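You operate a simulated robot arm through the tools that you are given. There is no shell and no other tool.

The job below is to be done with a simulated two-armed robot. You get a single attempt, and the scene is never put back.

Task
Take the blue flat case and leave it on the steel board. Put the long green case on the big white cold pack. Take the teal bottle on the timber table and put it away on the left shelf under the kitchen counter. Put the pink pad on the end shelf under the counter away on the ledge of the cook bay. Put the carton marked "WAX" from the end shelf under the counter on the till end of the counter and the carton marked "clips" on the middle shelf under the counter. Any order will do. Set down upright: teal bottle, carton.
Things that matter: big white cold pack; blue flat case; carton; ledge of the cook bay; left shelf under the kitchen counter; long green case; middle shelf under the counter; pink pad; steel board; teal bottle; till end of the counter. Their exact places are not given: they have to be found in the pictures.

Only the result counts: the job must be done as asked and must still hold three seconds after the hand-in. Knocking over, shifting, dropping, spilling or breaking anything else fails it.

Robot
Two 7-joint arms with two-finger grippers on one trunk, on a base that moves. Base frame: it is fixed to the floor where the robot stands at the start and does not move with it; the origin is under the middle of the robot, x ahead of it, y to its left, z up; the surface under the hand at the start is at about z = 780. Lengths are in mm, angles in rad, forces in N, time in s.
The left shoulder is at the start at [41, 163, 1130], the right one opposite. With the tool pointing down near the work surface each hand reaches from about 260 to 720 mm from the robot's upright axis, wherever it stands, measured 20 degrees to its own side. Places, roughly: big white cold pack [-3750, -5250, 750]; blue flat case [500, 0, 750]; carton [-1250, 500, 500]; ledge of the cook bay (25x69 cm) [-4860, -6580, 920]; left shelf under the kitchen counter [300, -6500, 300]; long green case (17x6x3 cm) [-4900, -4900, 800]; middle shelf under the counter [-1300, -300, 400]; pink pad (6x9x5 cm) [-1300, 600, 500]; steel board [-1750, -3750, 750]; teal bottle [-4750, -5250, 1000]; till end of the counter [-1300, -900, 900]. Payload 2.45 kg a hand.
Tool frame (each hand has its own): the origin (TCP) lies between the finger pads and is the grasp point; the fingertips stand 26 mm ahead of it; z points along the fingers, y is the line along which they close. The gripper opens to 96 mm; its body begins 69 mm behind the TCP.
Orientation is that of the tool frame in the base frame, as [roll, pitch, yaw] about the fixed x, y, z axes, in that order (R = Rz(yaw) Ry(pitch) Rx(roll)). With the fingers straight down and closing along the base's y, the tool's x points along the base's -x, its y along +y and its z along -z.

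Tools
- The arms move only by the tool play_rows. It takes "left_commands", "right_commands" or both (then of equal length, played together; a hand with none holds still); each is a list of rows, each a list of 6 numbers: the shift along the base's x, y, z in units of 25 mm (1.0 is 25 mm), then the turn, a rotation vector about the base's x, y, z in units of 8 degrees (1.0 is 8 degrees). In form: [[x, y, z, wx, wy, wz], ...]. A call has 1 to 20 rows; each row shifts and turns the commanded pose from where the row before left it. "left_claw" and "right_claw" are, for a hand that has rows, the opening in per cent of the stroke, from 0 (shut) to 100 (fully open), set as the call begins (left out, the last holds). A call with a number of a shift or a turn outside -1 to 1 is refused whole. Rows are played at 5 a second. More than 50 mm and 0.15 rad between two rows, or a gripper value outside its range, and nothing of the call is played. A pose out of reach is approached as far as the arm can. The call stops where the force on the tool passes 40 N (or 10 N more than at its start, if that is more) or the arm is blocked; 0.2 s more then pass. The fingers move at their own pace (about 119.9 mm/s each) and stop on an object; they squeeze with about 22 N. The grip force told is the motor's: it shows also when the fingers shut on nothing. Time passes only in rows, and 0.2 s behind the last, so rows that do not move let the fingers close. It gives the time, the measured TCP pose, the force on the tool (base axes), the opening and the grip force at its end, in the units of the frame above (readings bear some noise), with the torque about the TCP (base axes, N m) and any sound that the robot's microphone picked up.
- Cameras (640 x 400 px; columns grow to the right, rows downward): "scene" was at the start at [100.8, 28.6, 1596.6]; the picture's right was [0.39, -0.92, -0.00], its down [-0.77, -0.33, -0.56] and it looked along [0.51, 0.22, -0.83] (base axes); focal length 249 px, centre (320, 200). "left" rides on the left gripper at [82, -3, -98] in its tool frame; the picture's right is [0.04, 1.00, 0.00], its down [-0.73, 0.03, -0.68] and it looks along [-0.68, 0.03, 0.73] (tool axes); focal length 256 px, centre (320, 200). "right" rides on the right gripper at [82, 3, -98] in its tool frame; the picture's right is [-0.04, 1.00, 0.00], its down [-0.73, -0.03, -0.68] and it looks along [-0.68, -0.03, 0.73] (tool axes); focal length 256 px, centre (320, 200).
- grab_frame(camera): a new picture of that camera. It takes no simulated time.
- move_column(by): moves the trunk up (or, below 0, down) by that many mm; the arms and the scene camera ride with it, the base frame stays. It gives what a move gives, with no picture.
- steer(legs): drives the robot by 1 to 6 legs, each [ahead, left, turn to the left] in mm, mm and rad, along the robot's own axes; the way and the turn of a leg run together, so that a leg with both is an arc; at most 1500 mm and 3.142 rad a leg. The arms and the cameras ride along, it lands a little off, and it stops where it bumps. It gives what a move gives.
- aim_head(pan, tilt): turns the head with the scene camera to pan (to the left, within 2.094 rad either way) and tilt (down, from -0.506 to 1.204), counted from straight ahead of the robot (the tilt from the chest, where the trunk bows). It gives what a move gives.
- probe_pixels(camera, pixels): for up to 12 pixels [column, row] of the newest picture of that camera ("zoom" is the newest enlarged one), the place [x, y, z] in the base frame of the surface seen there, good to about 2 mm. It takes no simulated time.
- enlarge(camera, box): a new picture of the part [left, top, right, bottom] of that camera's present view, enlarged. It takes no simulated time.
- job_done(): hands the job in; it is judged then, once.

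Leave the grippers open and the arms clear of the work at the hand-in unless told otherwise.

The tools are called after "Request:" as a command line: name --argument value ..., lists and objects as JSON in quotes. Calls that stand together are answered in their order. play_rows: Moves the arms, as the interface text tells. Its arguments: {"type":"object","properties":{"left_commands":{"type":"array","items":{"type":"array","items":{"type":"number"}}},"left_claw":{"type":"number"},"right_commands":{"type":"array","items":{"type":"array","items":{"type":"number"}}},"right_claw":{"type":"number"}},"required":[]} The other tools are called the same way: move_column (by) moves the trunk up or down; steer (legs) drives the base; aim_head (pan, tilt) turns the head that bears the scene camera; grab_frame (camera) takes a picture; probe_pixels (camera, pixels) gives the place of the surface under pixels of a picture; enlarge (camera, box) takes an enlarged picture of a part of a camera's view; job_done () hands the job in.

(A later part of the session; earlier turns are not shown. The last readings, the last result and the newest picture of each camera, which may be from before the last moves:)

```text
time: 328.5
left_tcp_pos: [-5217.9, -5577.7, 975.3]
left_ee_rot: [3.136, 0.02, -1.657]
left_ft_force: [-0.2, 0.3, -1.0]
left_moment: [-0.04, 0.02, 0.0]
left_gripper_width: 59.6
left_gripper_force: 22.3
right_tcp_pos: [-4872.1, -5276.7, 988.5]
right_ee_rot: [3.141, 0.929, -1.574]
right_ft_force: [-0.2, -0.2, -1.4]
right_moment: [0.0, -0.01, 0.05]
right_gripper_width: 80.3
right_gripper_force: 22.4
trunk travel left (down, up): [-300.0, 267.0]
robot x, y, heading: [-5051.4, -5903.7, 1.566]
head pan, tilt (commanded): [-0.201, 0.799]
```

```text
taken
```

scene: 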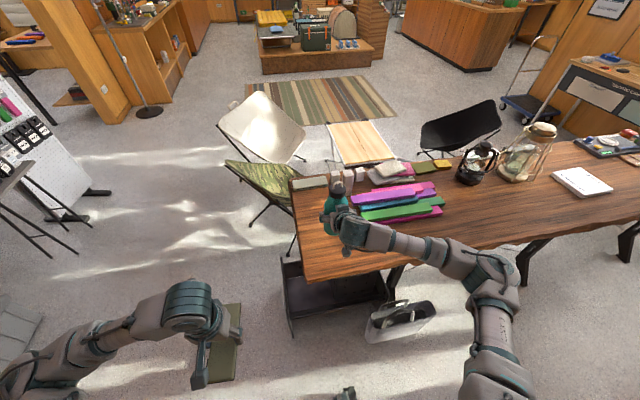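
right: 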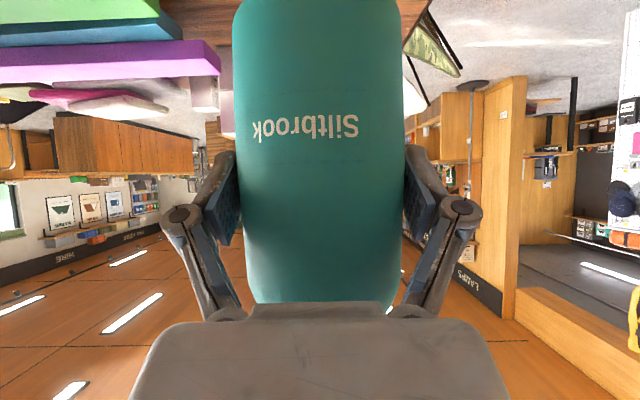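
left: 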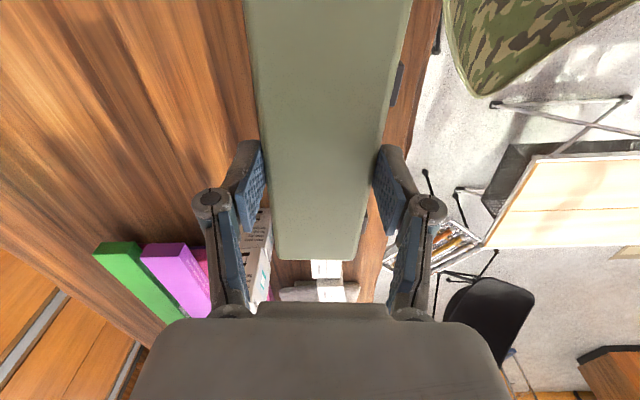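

The bottle is held securely. I retract it to the table edge line, then slide east ~1600 mm so that the left hand comes in front of the cold pack.

Request:
play_rows --right_commands '[[0, -0.9, 0.3, 0, 0, 0], [0, -0.9, 0.3, 0, 0, 0], [0, -0.9, 0.2, 0, 0, 0], [0, -0.9, 0, 0, 0, 0], [0, -0.9, 0, 0, 0, 0], [0, -0.9, 0, 0, 0, 0]]'

Request:
steer --legs '[[0, -800, 0.005], [0, -800, 0]]'

Request:
aim_head --pan 0.2 --tilt 0.85

Request:
grab_frame --camera "scene"

```text
time: 329.9
left_tcp_pos: [-5217.5, -5579.8, 975.5]
left_ee_rot: [3.138, 0.02, -1.656]
left_ft_force: [0.4, 0.2, -1.4]
left_moment: [0.01, -0.02, 0.01]
left_gripper_width: 59.7
left_gripper_force: 22.2
right_tcp_pos: [-4872.0, -5410.8, 1011.1]
right_ee_rot: [3.142, 0.931, -1.573]
right_ft_force: [-0.3, -0.8, -1.3]
right_moment: [0.02, 0.0, -0.03]
right_gripper_width: 80.3
right_gripper_force: 22.4
trunk travel left (down, up): [-300.0, 267.0]
robot x, y, heading: [-5048.4, -5908.8, 1.567]
head pan, tilt (commanded): [-0.201, 0.799]
```

```text
time: 338.2
left_tcp_pos: [-3598.5, -5599.8, 975.1]
left_ee_rot: [3.137, 0.02, -1.674]
left_ft_force: [0.1, 0.4, -1.5]
left_moment: [-0.02, -0.02, 0.01]
left_gripper_width: 59.4
left_gripper_force: 22.4
right_tcp_pos: [-3249.4, -5438.5, 1010.6]
right_ee_rot: [3.141, 0.931, -1.588]
right_ft_force: [0.4, -0.3, -1.1]
right_moment: [-0.02, -0.03, -0.03]
right_gripper_width: 80.3
right_gripper_force: 22.0
trunk travel left (down, up): [-300.0, 267.0]
robot x, y, heading: [-3435.9, -5926.6, 1.544]
head pan, tilt (commanded): [-0.201, 0.799]
```

```text
time: 339.1
left_tcp_pos: [-3597.0, -5603.0, 976.1]
left_ee_rot: [3.139, 0.022, -1.674]
left_ft_force: [-0.6, 0.3, -1.4]
left_moment: [0.01, 0.02, -0.01]
left_gripper_width: 59.1
left_gripper_force: 21.9
right_tcp_pos: [-3248.9, -5440.4, 1011.5]
right_ee_rot: [3.142, 0.932, -1.59]
right_ft_force: [-0.4, 0.7, -0.6]
right_moment: [-0.04, 0.04, 0.03]
right_gripper_width: 80.2
right_gripper_force: 21.6
trunk travel left (down, up): [-300.0, 267.0]
robot x, y, heading: [-3434.4, -5925.8, 1.548]
head pan, tilt (commanded): [0.201, 0.85]
```

```text
taken
```

scene: 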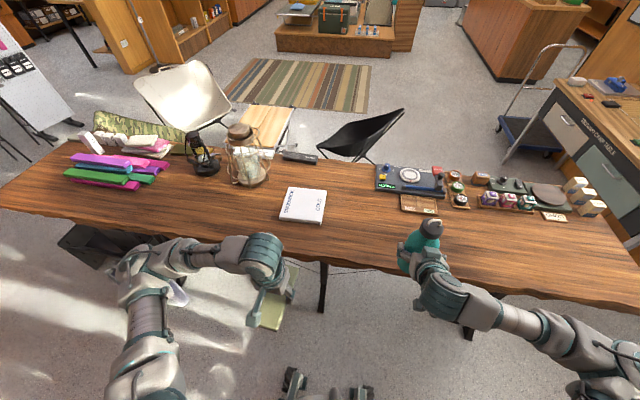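

The white pack marked COLD is at (303,206). I enlarge and probe its corners.

Request:
enlarge --camera "scene" --box '[220, 140, 380, 260]'

Request:
probe_pixels --camera "scene" --pixels '[[282, 215], [320, 221], [326, 192], [290, 189], [303, 205], [305, 222], [245, 183], [250, 150], [300, 240], [330, 207]]'

```text
3.33 times, centred on (300, 200) of scene
```

zoom: 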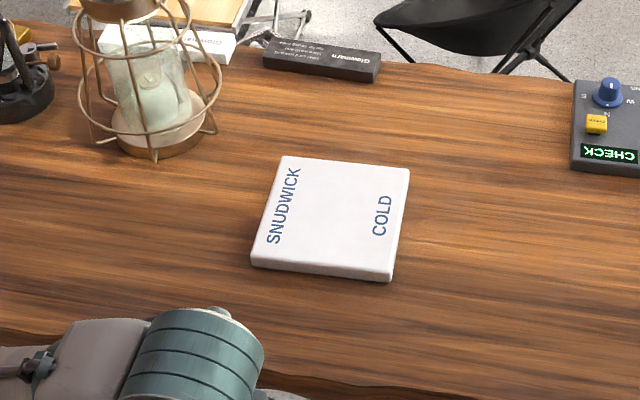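

```text
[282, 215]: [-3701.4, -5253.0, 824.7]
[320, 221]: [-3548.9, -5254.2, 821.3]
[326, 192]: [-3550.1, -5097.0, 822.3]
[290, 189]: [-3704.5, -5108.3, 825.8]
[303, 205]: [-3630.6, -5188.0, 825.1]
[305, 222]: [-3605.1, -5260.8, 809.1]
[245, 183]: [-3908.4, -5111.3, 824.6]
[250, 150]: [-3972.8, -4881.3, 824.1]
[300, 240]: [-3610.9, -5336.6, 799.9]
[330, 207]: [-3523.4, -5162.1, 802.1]
```

Cold pack: x -3708…-3545, y -5262…-5092, top z≈825; centre (-3627,-5177). I drive 200 mm nearer while keeping clear of the table's legs, then extend the left hand over it.

Request:
steer --legs '[[195, 0, 0.022]]'

Request:
grab_frame --camera "scene"

```text
time: 340.6
left_tcp_pos: [-3601.0, -5409.5, 976.2]
left_ee_rot: [3.137, 0.022, -1.657]
left_ft_force: [0.1, -0.5, -1.0]
left_moment: [-0.02, 0.03, 0.0]
left_gripper_width: 59.7
left_gripper_force: 21.9
right_tcp_pos: [-3255.7, -5241.7, 1011.6]
right_ee_rot: [-3.141, 0.932, -1.572]
right_ft_force: [0.1, -0.3, -1.9]
right_moment: [-0.01, 0.0, -0.02]
right_gripper_width: 80.1
right_gripper_force: 21.8
trunk travel left (down, up): [-300.0, 267.0]
robot x, y, heading: [-3432.2, -5733.3, 1.567]
head pan, tilt (commanded): [0.201, 0.85]
```

```text
taken
```

scene: 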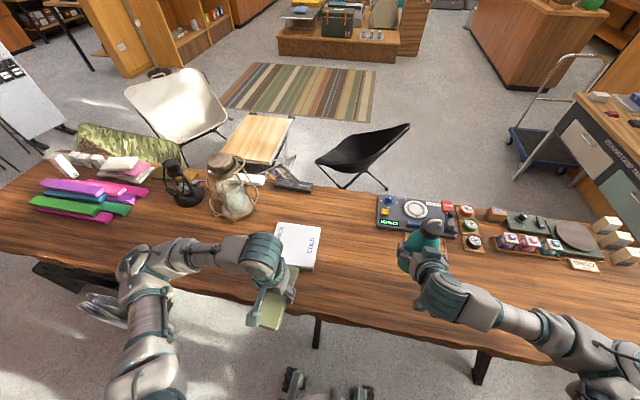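

I extend the left hand north over the pack, squaring the case's yaw.

Request:
play_rows --left_commands '[[-0.104, 0.918, 0, -0.016, 0, 0.07], [-0.104, 0.918, 0, -0.016, 0, 0.07], [-0.104, 0.918, 0, -0.016, 0, 0.07], [-0.104, 0.918, 0, -0.016, 0, 0.07], [-0.104, 0.918, 0, -0.016, 0, 0.07], [-0.104, 0.918, 0, -0.016, 0, 0.07], [-0.104, 0.918, 0, -0.016, 0, 0.07], [-0.104, 0.918, 0, -0.016, 0, 0.07], [-0.104, 0.918, 0, -0.016, 0, 0.07], [-0.104, 0.918, 0, -0.016, 0, 0.07], [0, 0, 0, 0, 0, 0]]'

Request:
grab_frame --camera "scene"

Request:
grab_frame --camera "left"

```text
time: 343.0
left_tcp_pos: [-3626.4, -5183.9, 976.6]
left_ee_rot: [3.135, 0.003, -1.559]
left_ft_force: [-0.8, 0.3, -1.6]
left_moment: [0.01, 0.01, 0.01]
left_gripper_width: 59.7
left_gripper_force: 21.8
right_tcp_pos: [-3254.7, -5244.0, 1014.5]
right_ee_rot: [3.141, 0.935, -1.573]
right_ft_force: [1.0, 0.2, -1.3]
right_moment: [-0.01, -0.02, 0.01]
right_gripper_width: 79.9
right_gripper_force: 21.8
trunk travel left (down, up): [-300.0, 267.0]
robot x, y, heading: [-3434.6, -5732.9, 1.566]
head pan, tilt (commanded): [0.201, 0.85]
```

```text
taken
```

scene: 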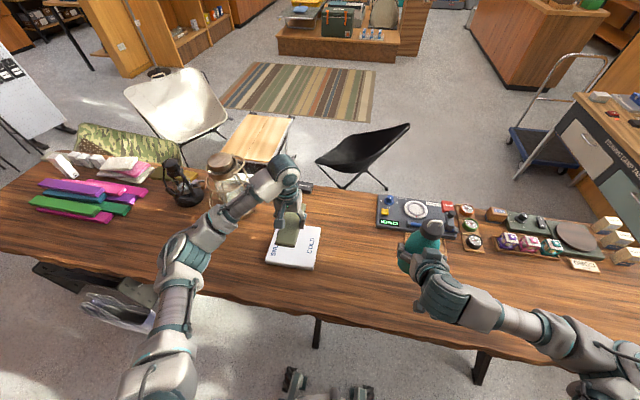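

```text
taken
```

left: 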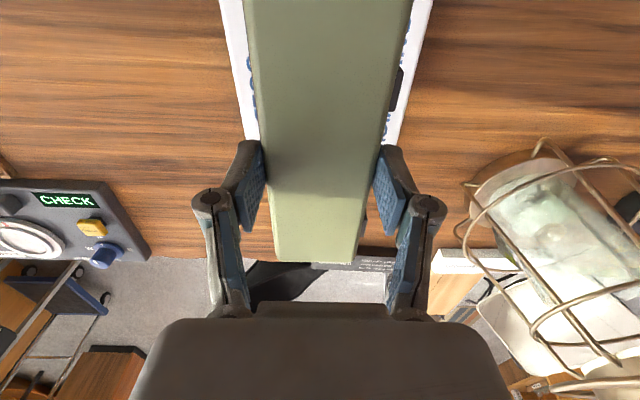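

Centred over the pack. I lower to ~6 mm above it.

Request:
play_rows --left_commands '[[0, 0.15, -0.9, 0, 0, 0], [0, 0, -0.9, 0, 0, 0], [0, 0, -0.9, 0, 0, 0], [0, 0, -0.9, 0, 0, 0], [0, 0, -0.6, 0, 0, 0], [0, 0, -0.2, 0, 0, 0], [0, 0, 0, 0, 0, 0]]'

Request:
grab_frame --camera "left"

Request:
enlarge --camera "scene" --box '[220, 160, 380, 280]'

```text
time: 344.6
left_tcp_pos: [-3627.1, -5179.2, 868.9]
left_ee_rot: [3.137, 0.001, -1.557]
left_ft_force: [-0.1, 0.8, -1.5]
left_moment: [-0.01, -0.01, 0.02]
left_gripper_width: 59.4
left_gripper_force: 22.0
right_tcp_pos: [-3255.1, -5244.4, 1013.4]
right_ee_rot: [3.141, 0.935, -1.573]
right_ft_force: [-0.1, 0.4, -1.1]
right_moment: [0.0, 0.01, 0.02]
right_gripper_width: 80.1
right_gripper_force: 22.1
trunk travel left (down, up): [-300.0, 267.0]
robot x, y, heading: [-3435.0, -5731.6, 1.568]
head pan, tilt (commanded): [0.201, 0.85]
```

```text
taken
```

left: 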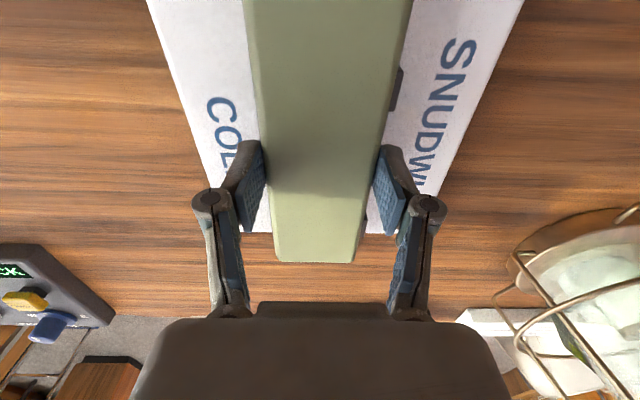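

```text
3.33 times, centred on (300, 220) of scene
```

zoom: 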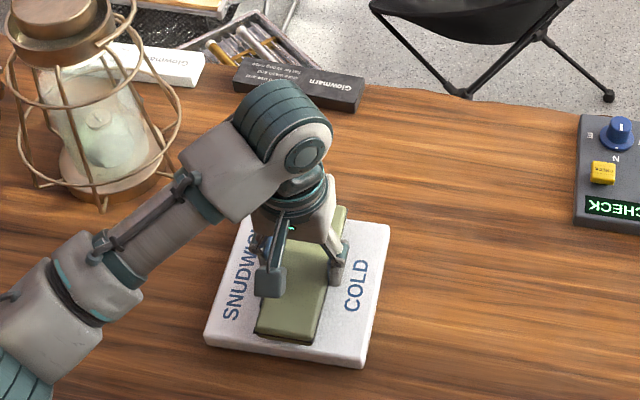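

Request:
probe_pixels --camera "left" --pixels '[[312, 255], [312, 240], [250, 228], [380, 228], [280, 255], [350, 255], [310, 100]]'

Request:
probe_pixels --camera "zoom" --pixels '[[285, 328], [265, 325], [310, 335], [285, 350], [215, 340], [360, 355], [385, 235], [340, 215]]'

```text
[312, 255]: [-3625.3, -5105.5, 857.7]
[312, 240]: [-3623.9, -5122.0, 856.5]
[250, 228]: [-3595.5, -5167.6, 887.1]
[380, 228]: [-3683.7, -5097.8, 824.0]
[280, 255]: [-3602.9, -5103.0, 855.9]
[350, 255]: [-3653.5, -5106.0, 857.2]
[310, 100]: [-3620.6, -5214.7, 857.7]
```

```text
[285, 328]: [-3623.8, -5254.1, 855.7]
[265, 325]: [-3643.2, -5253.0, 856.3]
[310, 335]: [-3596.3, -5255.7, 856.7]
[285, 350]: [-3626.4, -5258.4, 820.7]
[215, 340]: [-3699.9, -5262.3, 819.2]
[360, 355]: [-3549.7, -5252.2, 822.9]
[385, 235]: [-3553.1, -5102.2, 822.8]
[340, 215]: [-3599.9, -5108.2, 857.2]
```

The case ends (-5257…-5100) lie within the pack (-5262…-5095). I lower in fine steps to contact.

Request:
play_rows --left_commands '[[0, 0, -0.16, 0, 0, 0], [0, 0, -0.12, 0, 0, 0], [0, 0, -0.08, 0, 0, 0], [0, 0, 0, 0, 0, 0]]'

```text
time: 345.6
left_tcp_pos: [-3626.8, -5178.4, 857.5]
left_ee_rot: [3.137, 0.002, -1.559]
left_ft_force: [-0.2, -0.2, -0.7]
left_moment: [0.02, 0.01, 0.04]
left_gripper_width: 59.3
left_gripper_force: 21.6
right_tcp_pos: [-3255.9, -5244.0, 1014.2]
right_ee_rot: [3.141, 0.937, -1.572]
right_ft_force: [0.8, 0.3, -1.0]
right_moment: [-0.01, -0.02, -0.02]
right_gripper_width: 80.0
right_gripper_force: 21.7
trunk travel left (down, up): [-300.0, 267.0]
robot x, y, heading: [-3432.0, -5735.6, 1.566]
head pan, tilt (commanded): [0.201, 0.85]
```

Request:
play_rows --left_commands '[[0, 0, -0.06, 0, 0, 0], [0, 0, -0.06, 0, 0, 0], [0, 0, 0, 0, 0, 0]]'

```text
time: 346.4
left_tcp_pos: [-3627.0, -5178.8, 855.0]
left_ee_rot: [3.136, 0.003, -1.559]
left_ft_force: [-0.7, 1.4, 7.4]
left_moment: [-0.43, -0.18, -0.02]
left_gripper_width: 59.3
left_gripper_force: 22.3
right_tcp_pos: [-3254.5, -5244.4, 1013.7]
right_ee_rot: [3.141, 0.936, -1.572]
right_ft_force: [-1.1, 0.3, -1.4]
right_moment: [0.0, 0.0, 0.0]
right_gripper_width: 80.2
right_gripper_force: 21.8
trunk travel left (down, up): [-300.0, 267.0]
robot x, y, heading: [-3427.4, -5732.8, 1.562]
head pan, tilt (commanded): [0.201, 0.85]
```

Contact (7 N). I ease 1 mm, open, and lift the left hand.

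Request:
play_rows --left_commands '[[0, 0, 0.05, 0, 0, 0], [0, 0, 0, 0, 0, 0]]'

Request:
play_rows --left_commands '[[0, 0, 0, 0, 0, 0], [0, 0, 0, 0, 0, 0], [0, 0, 0, 0, 0, 0], [0, 0, 0, 0, 0, 0]]' --left_claw 100

Request:
play_rows --left_commands '[[0, 0, 0.4, 0, 0, 0], [0, 0, 0.8, 0, 0, 0], [0, 0, 0.9, 0, 0, 0], [0, 0, 0.9, 0, 0, 0], [0, 0, 0.9, 0, 0, 0], [0, -0.9, 0.6, 0, 0, 0], [0, -0.9, 0, 0, 0, 0], [0, -0.9, 0, 0, 0, 0], [0, -0.9, 0, 0, 0, 0], [0, -0.9, 0, 0, 0, 0], [0, -0.9, 0, 0, 0, 0]]'

Request:
enlarge --camera "scene" --box '[220, 160, 380, 280]'

```text
time: 347.0
left_tcp_pos: [-3626.9, -5179.6, 856.3]
left_ee_rot: [3.136, 0.002, -1.558]
left_ft_force: [-0.5, 2.0, 3.8]
left_moment: [0.46, -0.12, 0.06]
left_gripper_width: 59.2
left_gripper_force: 22.5
right_tcp_pos: [-3254.1, -5245.7, 1013.9]
right_ee_rot: [3.141, 0.938, -1.573]
right_ft_force: [-0.1, -0.3, -1.7]
right_moment: [0.0, -0.02, 0.01]
right_gripper_width: 80.0
right_gripper_force: 22.3
trunk travel left (down, up): [-300.0, 267.0]
robot x, y, heading: [-3433.3, -5730.1, 1.565]
head pan, tilt (commanded): [0.201, 0.85]
```

```text
time: 348.0
left_tcp_pos: [-3627.2, -5179.3, 856.6]
left_ee_rot: [3.139, 0.0, -1.558]
left_ft_force: [0.0, 0.9, -1.2]
left_moment: [0.05, -0.01, -0.03]
left_gripper_width: 95.9
left_gripper_force: 0.1
right_tcp_pos: [-3253.9, -5244.5, 1012.7]
right_ee_rot: [3.141, 0.936, -1.572]
right_ft_force: [-0.4, -1.0, -1.5]
right_moment: [0.0, 0.01, 0.0]
right_gripper_width: 80.3
right_gripper_force: 22.7
trunk travel left (down, up): [-300.0, 267.0]
robot x, y, heading: [-3432.6, -5733.7, 1.564]
head pan, tilt (commanded): [0.201, 0.85]
```

```text
time: 350.4
left_tcp_pos: [-3627.6, -5316.6, 970.1]
left_ee_rot: [3.136, 0.001, -1.56]
left_ft_force: [-0.7, -0.8, -0.1]
left_moment: [0.01, 0.03, -0.01]
left_gripper_width: 95.9
left_gripper_force: 0.0
right_tcp_pos: [-3255.1, -5244.8, 1013.8]
right_ee_rot: [-3.14, 0.935, -1.57]
right_ft_force: [0.4, 0.1, -0.8]
right_moment: [-0.01, -0.02, -0.01]
right_gripper_width: 80.2
right_gripper_force: 22.5
trunk travel left (down, up): [-300.0, 267.0]
robot x, y, heading: [-3431.4, -5730.7, 1.564]
head pan, tilt (commanded): [0.201, 0.85]
```

```text
3.33 times, centred on (300, 220) of scene
```

zoom: 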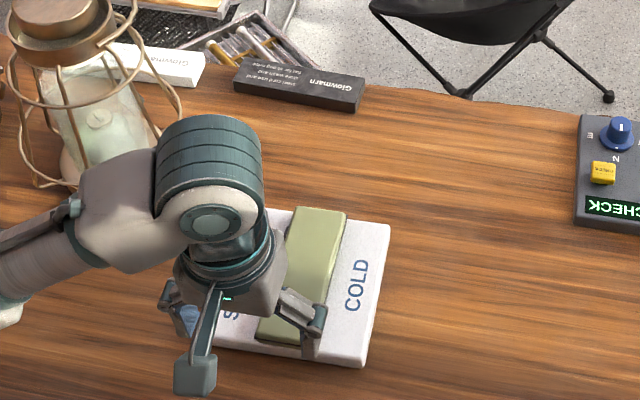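

The green case lies on the cold pack. I retract the left hand, back off, turn right to face east and look along the kitchen passage.

Request:
play_rows --left_commands '[[0.2, -0.9, 0.3, 0, 0, 0], [0.2, -0.9, 0.3, 0, 0, 0], [0.1, -0.9, 0.3, 0, 0, 0], [0, -0.9, 0.2, 0, 0, 0]]'

Request:
steer --legs '[[-160, 0, 0], [0, 0, -1.571]]'

Request:
aim_head --pan -0.2 --tilt 0.45

Request:
grab_frame --camera "scene"

```text
time: 351.4
left_tcp_pos: [-3615.8, -5404.1, 995.3]
left_ee_rot: [3.135, 0.001, -1.558]
left_ft_force: [-0.1, 0.1, 0.8]
left_moment: [0.01, -0.03, 0.0]
left_gripper_width: 96.1
left_gripper_force: 0.0
right_tcp_pos: [-3254.8, -5245.3, 1013.3]
right_ee_rot: [-3.141, 0.938, -1.573]
right_ft_force: [1.0, 0.0, -0.1]
right_moment: [0.01, 0.0, 0.03]
right_gripper_width: 80.0
right_gripper_force: 21.9
trunk travel left (down, up): [-300.0, 267.0]
robot x, y, heading: [-3434.6, -5737.4, 1.565]
head pan, tilt (commanded): [0.201, 0.85]
```

```text
time: 356.7
left_tcp_pos: [-3105.4, -5712.4, 995.0]
left_ee_rot: [3.134, -0.001, -3.135]
left_ft_force: [-0.1, -0.2, 0.3]
left_moment: [0.03, 0.01, 0.02]
left_gripper_width: 96.0
left_gripper_force: 0.0
right_tcp_pos: [-2947.8, -6074.1, 1013.5]
right_ee_rot: [3.141, 0.937, 3.137]
right_ft_force: [-0.1, 0.0, -1.7]
right_moment: [0.04, 0.0, 0.03]
right_gripper_width: 80.0
right_gripper_force: 22.6
trunk travel left (down, up): [-300.0, 267.0]
robot x, y, heading: [-3436.2, -5890.8, -0.009]
head pan, tilt (commanded): [0.201, 0.85]
```

```text
time: 357.6
left_tcp_pos: [-3107.4, -5711.9, 996.0]
left_ee_rot: [3.136, 0.007, -3.133]
left_ft_force: [0.9, -0.2, 0.7]
left_moment: [0.01, 0.03, -0.01]
left_gripper_width: 96.2
left_gripper_force: 0.0
right_tcp_pos: [-2950.0, -6074.1, 1015.4]
right_ee_rot: [3.14, 0.937, 3.137]
right_ft_force: [0.0, 0.2, -1.2]
right_moment: [0.0, 0.02, 0.01]
right_gripper_width: 80.2
right_gripper_force: 21.9
trunk travel left (down, up): [-300.0, 267.0]
robot x, y, heading: [-3441.1, -5895.4, -0.005]
head pan, tilt (commanded): [-0.201, 0.45]
```

```text
taken
```

scene: 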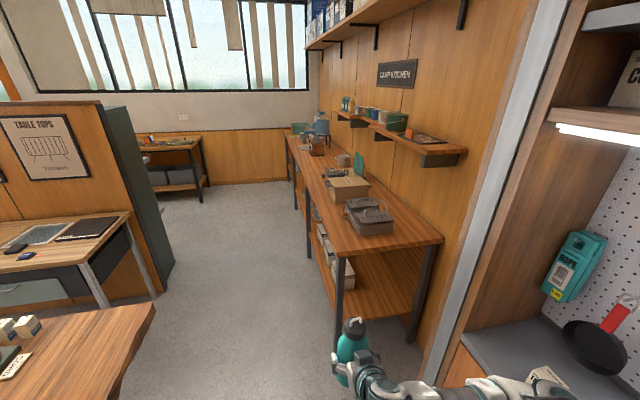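

I probe the kitchen counter's front edge, shelf heights and the far wall.

Request:
probe_pixels --camera "scene" --pixels '[[440, 242], [335, 245], [380, 300], [310, 200], [300, 150], [320, 120], [293, 130], [345, 275], [400, 265], [180, 165], [200, 200], [150, 250]]'

Request:
enlarge --camera "scene" --box '[270, 100, 450, 300]'

```text
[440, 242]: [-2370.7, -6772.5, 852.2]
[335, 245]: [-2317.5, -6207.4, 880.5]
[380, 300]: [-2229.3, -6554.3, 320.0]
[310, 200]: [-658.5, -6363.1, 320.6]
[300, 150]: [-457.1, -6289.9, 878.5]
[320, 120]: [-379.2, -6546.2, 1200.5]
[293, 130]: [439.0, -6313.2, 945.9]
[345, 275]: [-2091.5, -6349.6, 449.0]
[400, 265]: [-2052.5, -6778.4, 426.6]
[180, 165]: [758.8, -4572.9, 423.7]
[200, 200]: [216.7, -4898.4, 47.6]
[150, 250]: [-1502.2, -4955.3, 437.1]
```

```text
2.00 times, centred on (360, 200) of scene
```

zoom: 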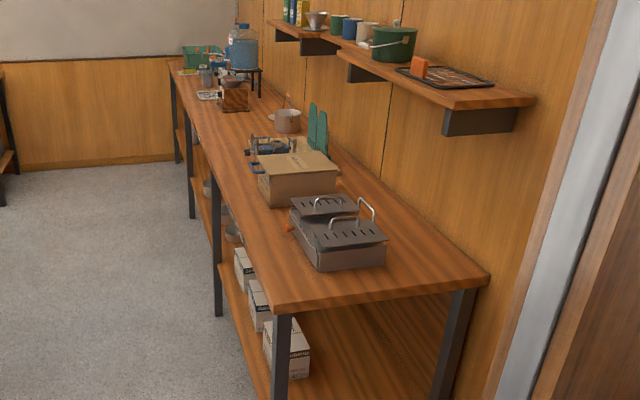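

Kitchen counter: top z≈880, front edge y≈-6207, lower shelf z≈320. I check my right elbow's lateral extent before driving along the counter.

Request:
aim_head --pan -0.6 --tilt 0.95

Request:
grab_frame --camera "scene"

Request:
probe_pixels --camera "scene" --pixels '[[300, 300], [350, 300], [400, 300], [450, 320], [250, 250], [420, 350], [330, 250], [380, 250], [470, 280]]'

```text
time: 358.5
left_tcp_pos: [-3106.8, -5714.0, 995.9]
left_ee_rot: [3.137, 0.006, -3.135]
left_ft_force: [0.1, -0.1, -0.8]
left_moment: [0.01, 0.01, 0.03]
left_gripper_width: 96.0
left_gripper_force: 0.1
right_tcp_pos: [-2950.1, -6074.1, 1015.2]
right_ee_rot: [3.141, 0.938, 3.137]
right_ft_force: [0.0, 0.0, -1.9]
right_moment: [0.02, 0.0, 0.0]
right_gripper_width: 80.2
right_gripper_force: 21.9
trunk travel left (down, up): [-300.0, 267.0]
robot x, y, heading: [-3436.9, -5897.9, -0.01]
head pan, tilt (commanded): [-0.6, 0.949]
```

```text
taken
```

scene: 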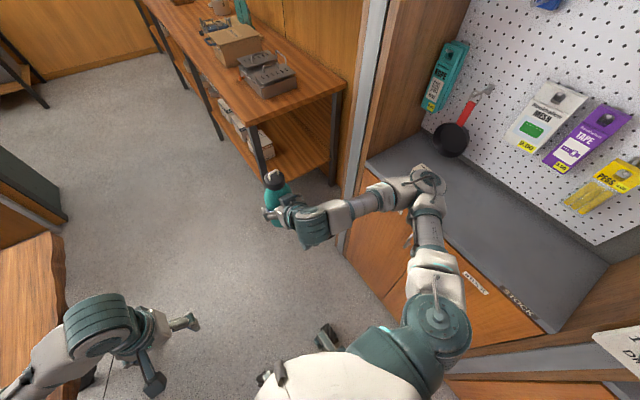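

```text
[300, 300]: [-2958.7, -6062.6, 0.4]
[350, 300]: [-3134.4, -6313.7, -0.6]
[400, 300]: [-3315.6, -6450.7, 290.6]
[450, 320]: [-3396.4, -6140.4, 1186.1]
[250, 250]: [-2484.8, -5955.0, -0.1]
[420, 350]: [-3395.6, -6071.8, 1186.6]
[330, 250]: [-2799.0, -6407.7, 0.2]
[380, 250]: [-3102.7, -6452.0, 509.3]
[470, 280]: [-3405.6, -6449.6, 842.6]
```

Request:
probe_pixels --camera "scene" --pixels '[[430, 182], [415, 185], [445, 185], [400, 195], [350, 205], [430, 215], [440, 250], [285, 205], [60, 240], [50, 380]]'

```text
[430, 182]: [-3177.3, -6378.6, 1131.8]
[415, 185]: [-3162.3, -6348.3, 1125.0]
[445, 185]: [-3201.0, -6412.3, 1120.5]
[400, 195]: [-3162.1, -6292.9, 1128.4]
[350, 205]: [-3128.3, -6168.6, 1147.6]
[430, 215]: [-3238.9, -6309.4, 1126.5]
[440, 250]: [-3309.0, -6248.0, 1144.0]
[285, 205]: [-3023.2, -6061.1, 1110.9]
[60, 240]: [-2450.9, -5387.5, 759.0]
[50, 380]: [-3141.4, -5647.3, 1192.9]
```

The elbow reaches y≈-6420, near the cabinet posts, so I shift left (north) 150 mm first, drive east past the table end, shift further to y≈-5600, and continue east.

Request:
steer --legs '[[0, 150, 0.008], [1300, 0, 0], [0, 150, 0], [1300, 0, 0]]'

Request:
aim_head --pan -0.7 --tilt 0.5

Request:
grab_frame --camera "scene"

```text
time: 367.2
left_tcp_pos: [-1852.0, -5360.9, 997.9]
left_ee_rot: [-3.125, 0.033, -3.107]
left_ft_force: [0.5, 3.1, 0.2]
left_moment: [-0.24, -0.02, 0.05]
left_gripper_width: 96.4
left_gripper_force: 0.0
right_tcp_pos: [-1684.8, -5716.8, 1036.3]
right_ee_rot: [-3.068, 0.962, -3.049]
right_ft_force: [-0.3, 6.2, -1.5]
right_moment: [-0.25, 0.05, -0.3]
right_gripper_width: 80.0
right_gripper_force: 22.2
trunk travel left (down, up): [-300.0, 267.0]
robot x, y, heading: [-2153.1, -5594.4, 0.02]
head pan, tilt (commanded): [-0.6, 0.949]
stopped in leg 4: the robot was blocked; the commanded pose is now the measured one
```

```text
time: 368.1
left_tcp_pos: [-1846.6, -5365.8, 999.1]
left_ee_rot: [-3.132, 0.028, -3.112]
left_ft_force: [0.5, 2.3, -0.3]
left_moment: [-0.16, 0.03, 0.05]
left_gripper_width: 95.9
left_gripper_force: 0.0
right_tcp_pos: [-1681.3, -5722.0, 1032.4]
right_ee_rot: [-3.079, 0.958, -3.066]
right_ft_force: [0.4, 5.3, -1.1]
right_moment: [-0.17, 0.0, -0.25]
right_gripper_width: 80.0
right_gripper_force: 22.2
trunk travel left (down, up): [-300.0, 267.0]
robot x, y, heading: [-2151.3, -5588.3, 0.016]
head pan, tilt (commanded): [-0.7, 0.499]
```

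```text
taken
```

scene: 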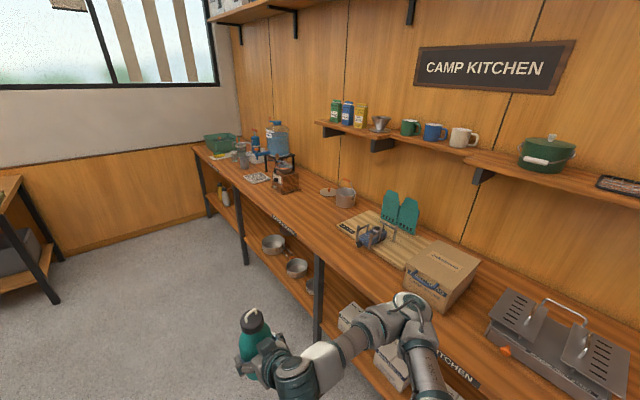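

The robot was blocked in the last leg and the right hand reads ~5 N sideways. I look carefully where contact may be: probe the right elbow and nearby counter items.

Request:
probe_pixels --camera "scene" --pixels '[[410, 300], [420, 330], [395, 310], [360, 330], [430, 285], [405, 290], [425, 380], [290, 370], [250, 330], [440, 260]]'

Request:
enlarge --camera "scene" --box '[220, 220, 480, 400]'

Request:
aim_head --pan 0.8 --tilt 0.9

Request:
grab_frame --camera "scene"

```text
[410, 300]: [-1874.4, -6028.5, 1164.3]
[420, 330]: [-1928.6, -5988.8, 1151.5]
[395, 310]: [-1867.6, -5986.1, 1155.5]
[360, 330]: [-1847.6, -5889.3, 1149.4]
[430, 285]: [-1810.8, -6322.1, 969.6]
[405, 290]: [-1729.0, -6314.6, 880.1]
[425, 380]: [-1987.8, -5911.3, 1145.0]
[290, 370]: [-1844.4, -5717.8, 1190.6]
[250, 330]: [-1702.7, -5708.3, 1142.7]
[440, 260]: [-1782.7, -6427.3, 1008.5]
```

```text
2.22 times, centred on (350, 310) of scene
```

zoom: 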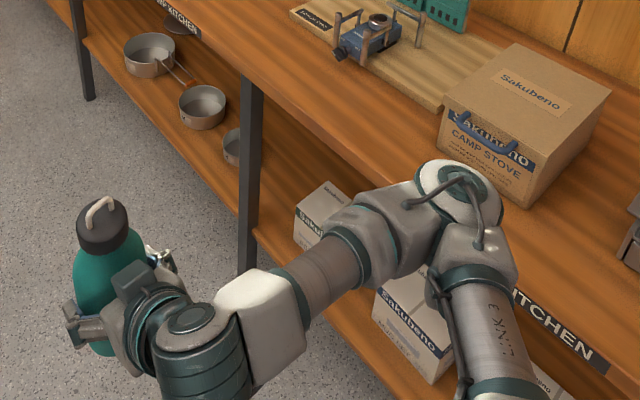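

```text
time: 369.7
left_tcp_pos: [-1846.2, -5415.2, 1006.5]
left_ee_rot: [3.116, 0.032, -3.119]
left_ft_force: [-0.5, 0.3, 1.0]
left_moment: [0.01, -0.04, -0.02]
left_gripper_width: 96.0
left_gripper_force: 0.1
right_tcp_pos: [-1678.0, -5774.9, 1025.9]
right_ee_rot: [3.141, 0.956, -3.122]
right_ft_force: [-0.6, -0.1, -0.3]
right_moment: [-0.05, 0.03, 0.02]
right_gripper_width: 80.1
right_gripper_force: 22.0
trunk travel left (down, up): [-300.0, 267.0]
robot x, y, heading: [-2154.5, -5599.7, 0.018]
head pan, tilt (commanded): [0.799, 0.901]
```

```text
taken
```

scene: 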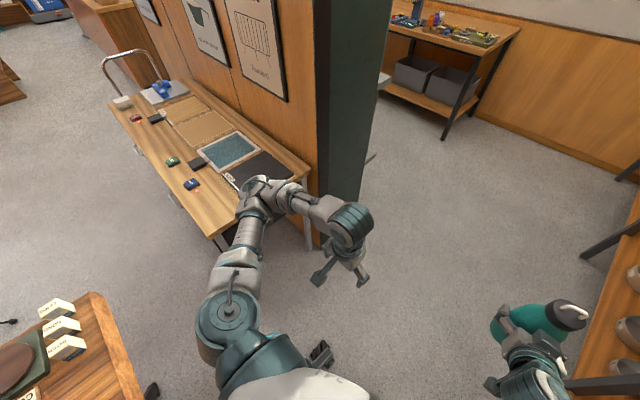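

The upper body was swaying strongly and has now settled; forces are zero. I check if the base touched the table: probe the table corner, its foot at (150,390), and my left elbow.

Request:
probe_pixels --camera "scene" --pixels '[[100, 297], [125, 350], [140, 392], [150, 390], [262, 190], [250, 200], [320, 355], [215, 232], [225, 250], [340, 230], [310, 200], [305, 170]]'

Request:
aim_head --pan 1.6 --tilt 1.0

Request:
grab_frame --camera "scene"

```text
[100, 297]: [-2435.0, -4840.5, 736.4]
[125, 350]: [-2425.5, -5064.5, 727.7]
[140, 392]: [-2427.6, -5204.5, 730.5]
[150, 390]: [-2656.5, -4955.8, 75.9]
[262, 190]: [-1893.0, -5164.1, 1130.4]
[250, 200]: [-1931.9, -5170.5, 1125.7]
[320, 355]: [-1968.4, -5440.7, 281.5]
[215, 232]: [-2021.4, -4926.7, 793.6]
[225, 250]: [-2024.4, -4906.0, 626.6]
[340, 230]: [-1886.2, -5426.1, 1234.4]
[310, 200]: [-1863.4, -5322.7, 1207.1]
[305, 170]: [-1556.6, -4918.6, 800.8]
```

```text
time: 370.8
left_tcp_pos: [-1846.8, -5374.8, 999.2]
left_ee_rot: [-3.137, 0.029, -3.114]
left_ft_force: [-0.5, 3.3, -0.2]
left_moment: [-0.21, -0.01, 0.05]
left_gripper_width: 96.1
left_gripper_force: 0.0
right_tcp_pos: [-1680.0, -5732.0, 1029.9]
right_ee_rot: [-3.092, 0.956, -3.075]
right_ft_force: [1.2, 4.2, -1.1]
right_moment: [-0.17, 0.04, -0.2]
right_gripper_width: 80.1
right_gripper_force: 22.5
trunk travel left (down, up): [-300.0, 267.0]
robot x, y, heading: [-2148.5, -5591.1, 0.018]
head pan, tilt (commanded): [1.6, 1.0]
```

```text
taken
```

scene: 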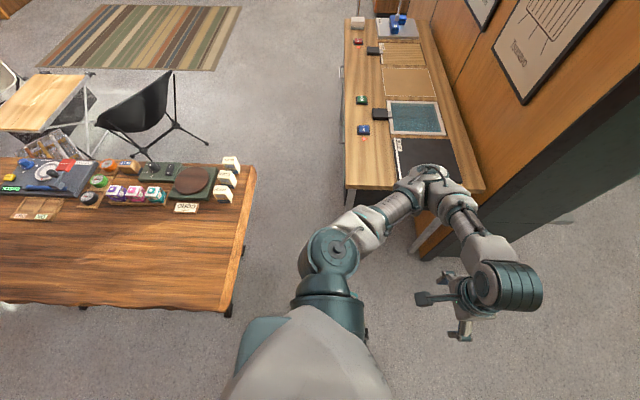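

Nothing appears displaced; it may have been sway that triggered the stop. I let the body settle with still rows, then read again.

Request:
play_rows --right_commands '[[0, 0, 0, 0, 0, 0], [0, 0, 0, 0, 0, 0], [0, 0, 0, 0, 0, 0], [0, 0, 0, 0, 0, 0], [0, 0, 0, 0, 0, 0], [0, 0, 0, 0, 0, 0], [0, 0, 0, 0, 0, 0], [0, 0, 0, 0, 0, 0], [0, 0, 0, 0, 0, 0], [0, 0, 0, 0, 0, 0], [0, 0, 0, 0, 0, 0], [0, 0, 0, 0, 0, 0], [0, 0, 0, 0, 0, 0], [0, 0, 0, 0, 0, 0], [0, 0, 0, 0, 0, 0], [0, 0, 0, 0, 0, 0], [0, 0, 0, 0, 0, 0], [0, 0, 0, 0, 0, 0], [0, 0, 0, 0, 0, 0], [0, 0, 0, 0, 0, 0]]'

Request:
grab_frame --camera "right"

```text
time: 375.2
left_tcp_pos: [-1850.4, -5378.3, 1001.3]
left_ee_rot: [3.139, 0.03, -3.109]
left_ft_force: [0.5, 1.0, -0.4]
left_moment: [-0.1, -0.01, 0.01]
left_gripper_width: 96.1
left_gripper_force: 0.1
right_tcp_pos: [-1682.7, -5735.2, 1031.9]
right_ee_rot: [-3.1, 0.959, -3.079]
right_ft_force: [-0.3, 2.2, -1.2]
right_moment: [-0.08, 0.0, -0.09]
right_gripper_width: 79.8
right_gripper_force: 22.0
trunk travel left (down, up): [-300.0, 267.0]
robot x, y, heading: [-2150.4, -5590.3, 0.024]
head pan, tilt (commanded): [1.6, 1.0]
stopped in row 20 (right hand): the arm was blocked; the commanded pose is now the measured one
```

```text
taken
```

right: 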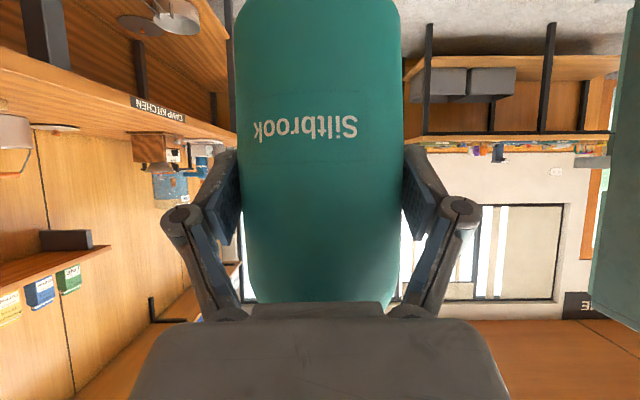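

The measured pose differs slightly from the commanded one (hand ~17 mm higher, body pitched ~0.02). Something may be touching the base. I look down behind-left and around the base.

Request:
aim_head --pan 2.0 --tilt 1.2

Request:
grab_frame --camera "scene"

Request:
aim_head --pan 0 --tilt 1.2

Request:
grab_frame --camera "scene"

Request:
aim_head --pan -1.6 --tilt 1.1

Request:
grab_frame --camera "scene"

```text
time: 376.1
left_tcp_pos: [-1850.1, -5378.5, 1000.2]
left_ee_rot: [3.14, 0.031, -3.109]
left_ft_force: [0.6, 0.1, 0.9]
left_moment: [-0.12, 0.03, 0.01]
left_gripper_width: 96.1
left_gripper_force: 0.0
right_tcp_pos: [-1682.1, -5735.8, 1031.7]
right_ee_rot: [-3.103, 0.959, -3.082]
right_ft_force: [0.2, 1.8, -1.6]
right_moment: [-0.08, 0.02, -0.1]
right_gripper_width: 80.1
right_gripper_force: 21.8
trunk travel left (down, up): [-300.0, 267.0]
robot x, y, heading: [-2153.2, -5585.5, 0.018]
head pan, tilt (commanded): [2.0, 1.201]
```

```text
taken
```

scene: 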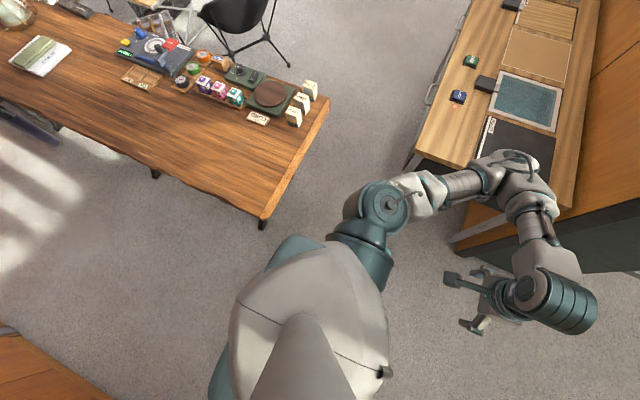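

```text
time: 378.0
left_tcp_pos: [-1848.6, -5409.9, 1006.9]
left_ee_rot: [3.118, 0.032, -3.117]
left_ft_force: [-0.5, -1.1, 0.3]
left_moment: [0.06, 0.02, -0.01]
left_gripper_width: 95.9
left_gripper_force: 0.1
right_tcp_pos: [-1681.2, -5770.0, 1026.8]
right_ee_rot: [3.141, 0.961, -3.119]
right_ft_force: [-1.0, -1.8, -2.3]
right_moment: [0.05, -0.01, 0.07]
right_gripper_width: 80.1
right_gripper_force: 22.1
trunk travel left (down, up): [-300.0, 267.0]
robot x, y, heading: [-2154.3, -5594.2, 0.019]
head pan, tilt (commanded): [0.0, 1.201]
```

```text
taken
```

scene: 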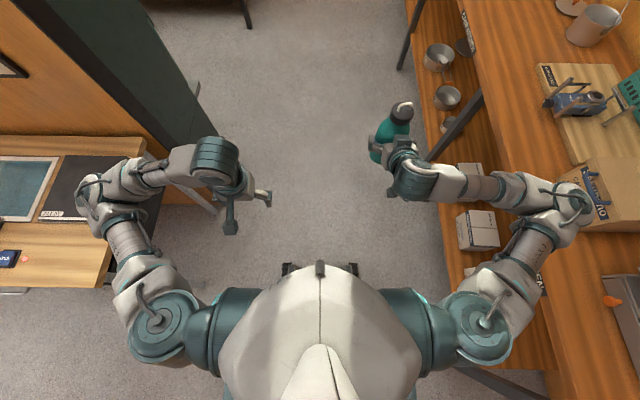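

```text
time: 379.7
left_tcp_pos: [-1849.7, -5399.6, 1004.7]
left_ee_rot: [3.125, 0.031, -3.113]
left_ft_force: [-0.2, -0.2, -0.2]
left_moment: [0.03, 0.01, 0.02]
left_gripper_width: 95.8
left_gripper_force: 0.1
right_tcp_pos: [-1683.5, -5758.0, 1028.3]
right_ee_rot: [-3.129, 0.959, -3.105]
right_ft_force: [0.3, 0.3, -1.6]
right_moment: [0.0, -0.01, -0.01]
right_gripper_width: 80.0
right_gripper_force: 22.0
trunk travel left (down, up): [-300.0, 267.0]
robot x, y, heading: [-2156.4, -5593.7, 0.018]
head pan, tilt (commanded): [-1.6, 1.1]
```

```text
taken
```

scene: 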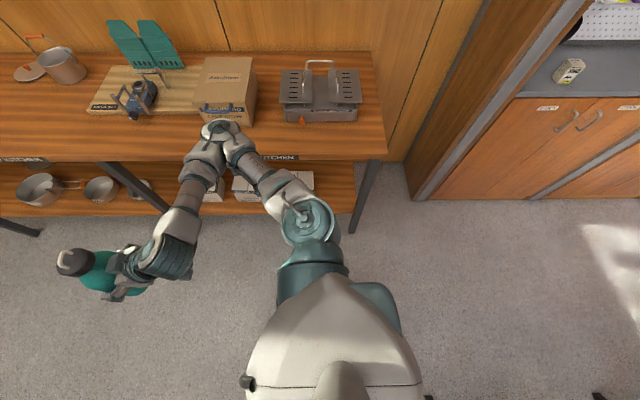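

Nothing seems to be in contact; the base simply sways with head and sideways moves. I try a short forward leg.

Request:
steer --legs '[[250, 0, -0.018]]'

```text
time: 381.5
left_tcp_pos: [-1595.3, -5412.8, 1006.8]
left_ee_rot: [3.118, 0.031, -3.134]
left_ft_force: [-0.1, -0.7, -0.1]
left_moment: [0.05, 0.01, -0.04]
left_gripper_width: 96.2
left_gripper_force: 0.1
right_tcp_pos: [-1433.9, -5775.4, 1026.3]
right_ee_rot: [3.14, 0.959, -3.135]
right_ft_force: [0.8, -0.7, -2.0]
right_moment: [0.06, 0.01, 0.08]
right_gripper_width: 80.2
right_gripper_force: 22.2
trunk travel left (down, up): [-300.0, 267.0]
robot x, y, heading: [-1903.9, -5591.4, 0.0]
head pan, tilt (commanded): [-1.6, 1.1]
```

It moves freely. I continue east in two legs and look at the far end of the kitchen counter.

Request:
steer --legs '[[750, 0, 0], [750, 0, 0]]'

Request:
aim_head --pan -0.7 --tilt 0.6

Request:
grab_frame --camera "scene"

```text
time: 389.1
left_tcp_pos: [-122.7, -5389.1, 1004.9]
left_ee_rot: [3.127, 0.035, -3.117]
left_ft_force: [-0.9, 0.0, 0.8]
left_moment: [-0.01, 0.04, 0.01]
left_gripper_width: 96.1
left_gripper_force: 0.0
right_tcp_pos: [44.6, -5746.7, 1028.5]
right_ee_rot: [-3.127, 0.962, -3.105]
right_ft_force: [-0.1, 2.0, -1.2]
right_moment: [-0.02, 0.01, -0.09]
right_gripper_width: 79.9
right_gripper_force: 21.6
trunk travel left (down, up): [-300.0, 267.0]
robot x, y, heading: [-422.1, -5584.5, 0.01]
head pan, tilt (commanded): [-1.6, 1.1]
```

```text
time: 390.4
left_tcp_pos: [-124.0, -5402.0, 1008.4]
left_ee_rot: [3.114, 0.038, -3.115]
left_ft_force: [0.1, 0.6, 1.2]
left_moment: [0.04, 0.01, -0.01]
left_gripper_width: 95.9
left_gripper_force: 0.0
right_tcp_pos: [42.2, -5761.2, 1029.7]
right_ee_rot: [3.133, 0.964, -3.122]
right_ft_force: [-0.7, 0.0, -1.3]
right_moment: [-0.01, 0.01, 0.02]
right_gripper_width: 80.1
right_gripper_force: 22.1
trunk travel left (down, up): [-300.0, 267.0]
robot x, y, heading: [-422.8, -5582.3, 0.019]
head pan, tilt (commanded): [-0.7, 0.6]
```

```text
taken
```

scene: 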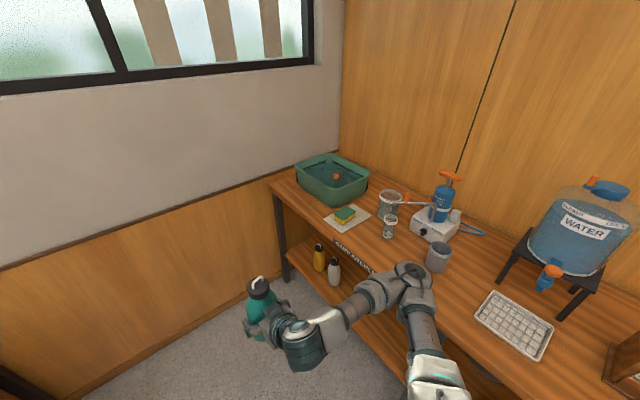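

The left shelf holds a yellow and a white bottle at (318,257)/(333,270): the teal bottle goes alongside. I probe shelf, posts, bottles, and the corner.

Request:
enlarge --camera "scene" --box '[250, 180, 450, 340]'

Request:
probe_pixels --camera "scene" --pixels '[[318, 255], [333, 272], [350, 280], [280, 235], [288, 270], [330, 285], [340, 240], [260, 240], [275, 185], [370, 265], [310, 240], [345, 215]]'

```text
2.50 times, centred on (350, 260) of scene
```

zoom: 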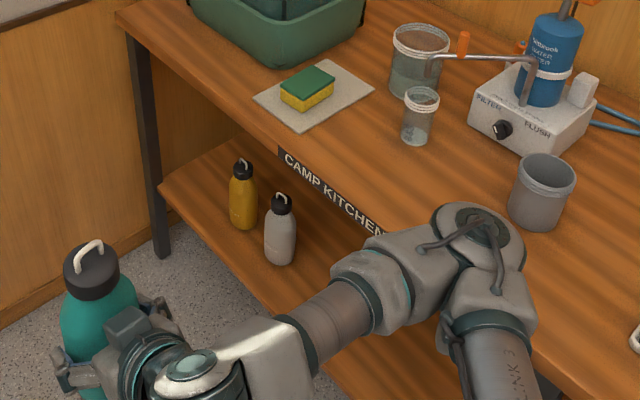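

```text
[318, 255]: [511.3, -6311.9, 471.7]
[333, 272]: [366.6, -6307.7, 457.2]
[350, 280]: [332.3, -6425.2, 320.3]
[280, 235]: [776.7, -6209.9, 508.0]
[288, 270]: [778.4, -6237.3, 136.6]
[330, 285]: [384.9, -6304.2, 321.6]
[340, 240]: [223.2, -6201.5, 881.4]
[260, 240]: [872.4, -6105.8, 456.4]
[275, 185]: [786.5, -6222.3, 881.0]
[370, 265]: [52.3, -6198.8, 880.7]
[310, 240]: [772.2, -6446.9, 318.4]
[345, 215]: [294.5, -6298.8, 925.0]
```

The shelf is at z≈320, front edge about y≈-6230; the yellow/white bottles stand near x≈511 and 367. I turn right to face south here, then slide east to x≈200 for a look.

Request:
steer --legs '[[0, 0, -1.585], [0, 300, 0], [0, 300, 0]]'

Request:
aim_head --pan 0 --tilt 0.8

Request:
grab_frame --camera "scene"

```text
time: 397.8
left_tcp_pos: [332.2, -5850.3, 1013.2]
left_ee_rot: [3.093, 0.038, 1.616]
left_ft_force: [-1.4, 0.1, 0.3]
left_moment: [-0.03, -0.08, -0.04]
left_gripper_width: 96.3
left_gripper_force: 0.1
right_tcp_pos: [-23.1, -6025.7, 1025.0]
right_ee_rot: [3.101, 0.963, 1.581]
right_ft_force: [-2.6, 0.4, -0.9]
right_moment: [-0.01, -0.1, 0.17]
right_gripper_width: 80.1
right_gripper_force: 21.9
trunk travel left (down, up): [-300.0, 267.0]
robot x, y, heading: [166.2, -5554.4, -1.524]
head pan, tilt (commanded): [-0.7, 0.6]
```

```text
time: 398.9
left_tcp_pos: [329.7, -5848.8, 1013.3]
left_ee_rot: [3.095, 0.041, 1.614]
left_ft_force: [-1.2, -0.4, 0.6]
left_moment: [0.02, -0.06, -0.02]
left_gripper_width: 95.9
left_gripper_force: 0.0
right_tcp_pos: [-25.9, -6023.0, 1026.2]
right_ee_rot: [3.105, 0.965, 1.586]
right_ft_force: [-1.9, 0.6, -1.1]
right_moment: [-0.01, -0.08, 0.08]
right_gripper_width: 80.1
right_gripper_force: 22.2
trunk travel left (down, up): [-300.0, 267.0]
robot x, y, heading: [158.3, -5555.7, -1.527]
head pan, tilt (commanded): [0.0, 0.799]
```

```text
taken
```

scene: 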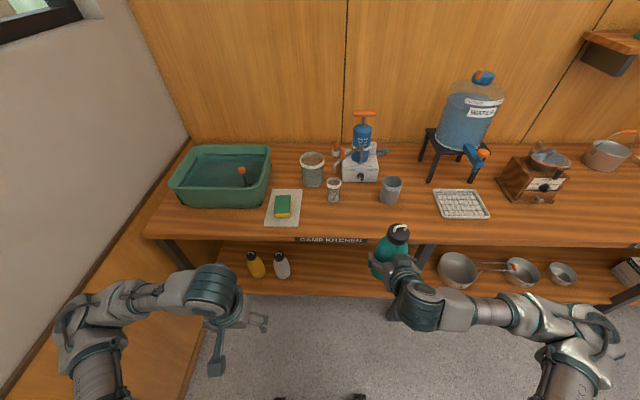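

I see the section: east post at left, next post near (425,250) and the pots beyond it. I probe the post positions and free shelf area.

Request:
probe_pixels --camera "scene" --pixels '[[424, 255], [415, 262], [395, 310], [330, 270], [330, 290], [350, 270], [370, 275], [282, 275], [256, 272], [300, 245], [360, 245], [310, 262]]'

Request:
enlarge --camera "scene" --box '[180, 220, 480, 330]'

```text
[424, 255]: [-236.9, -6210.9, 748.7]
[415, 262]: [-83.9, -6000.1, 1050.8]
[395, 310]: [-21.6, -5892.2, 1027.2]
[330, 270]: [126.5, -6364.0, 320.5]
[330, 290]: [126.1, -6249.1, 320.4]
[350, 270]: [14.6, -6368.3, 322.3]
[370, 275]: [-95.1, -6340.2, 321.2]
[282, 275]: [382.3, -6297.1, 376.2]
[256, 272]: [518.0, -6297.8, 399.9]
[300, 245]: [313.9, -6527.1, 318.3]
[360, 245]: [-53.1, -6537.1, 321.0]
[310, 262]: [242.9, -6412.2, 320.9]
```

```text
2.13 times, centred on (330, 275) of scene
```

zoom: 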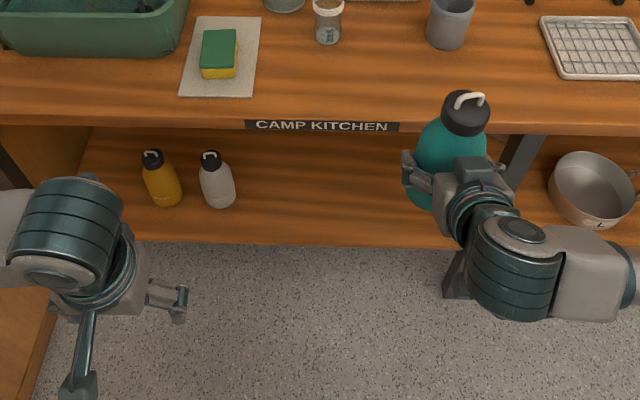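

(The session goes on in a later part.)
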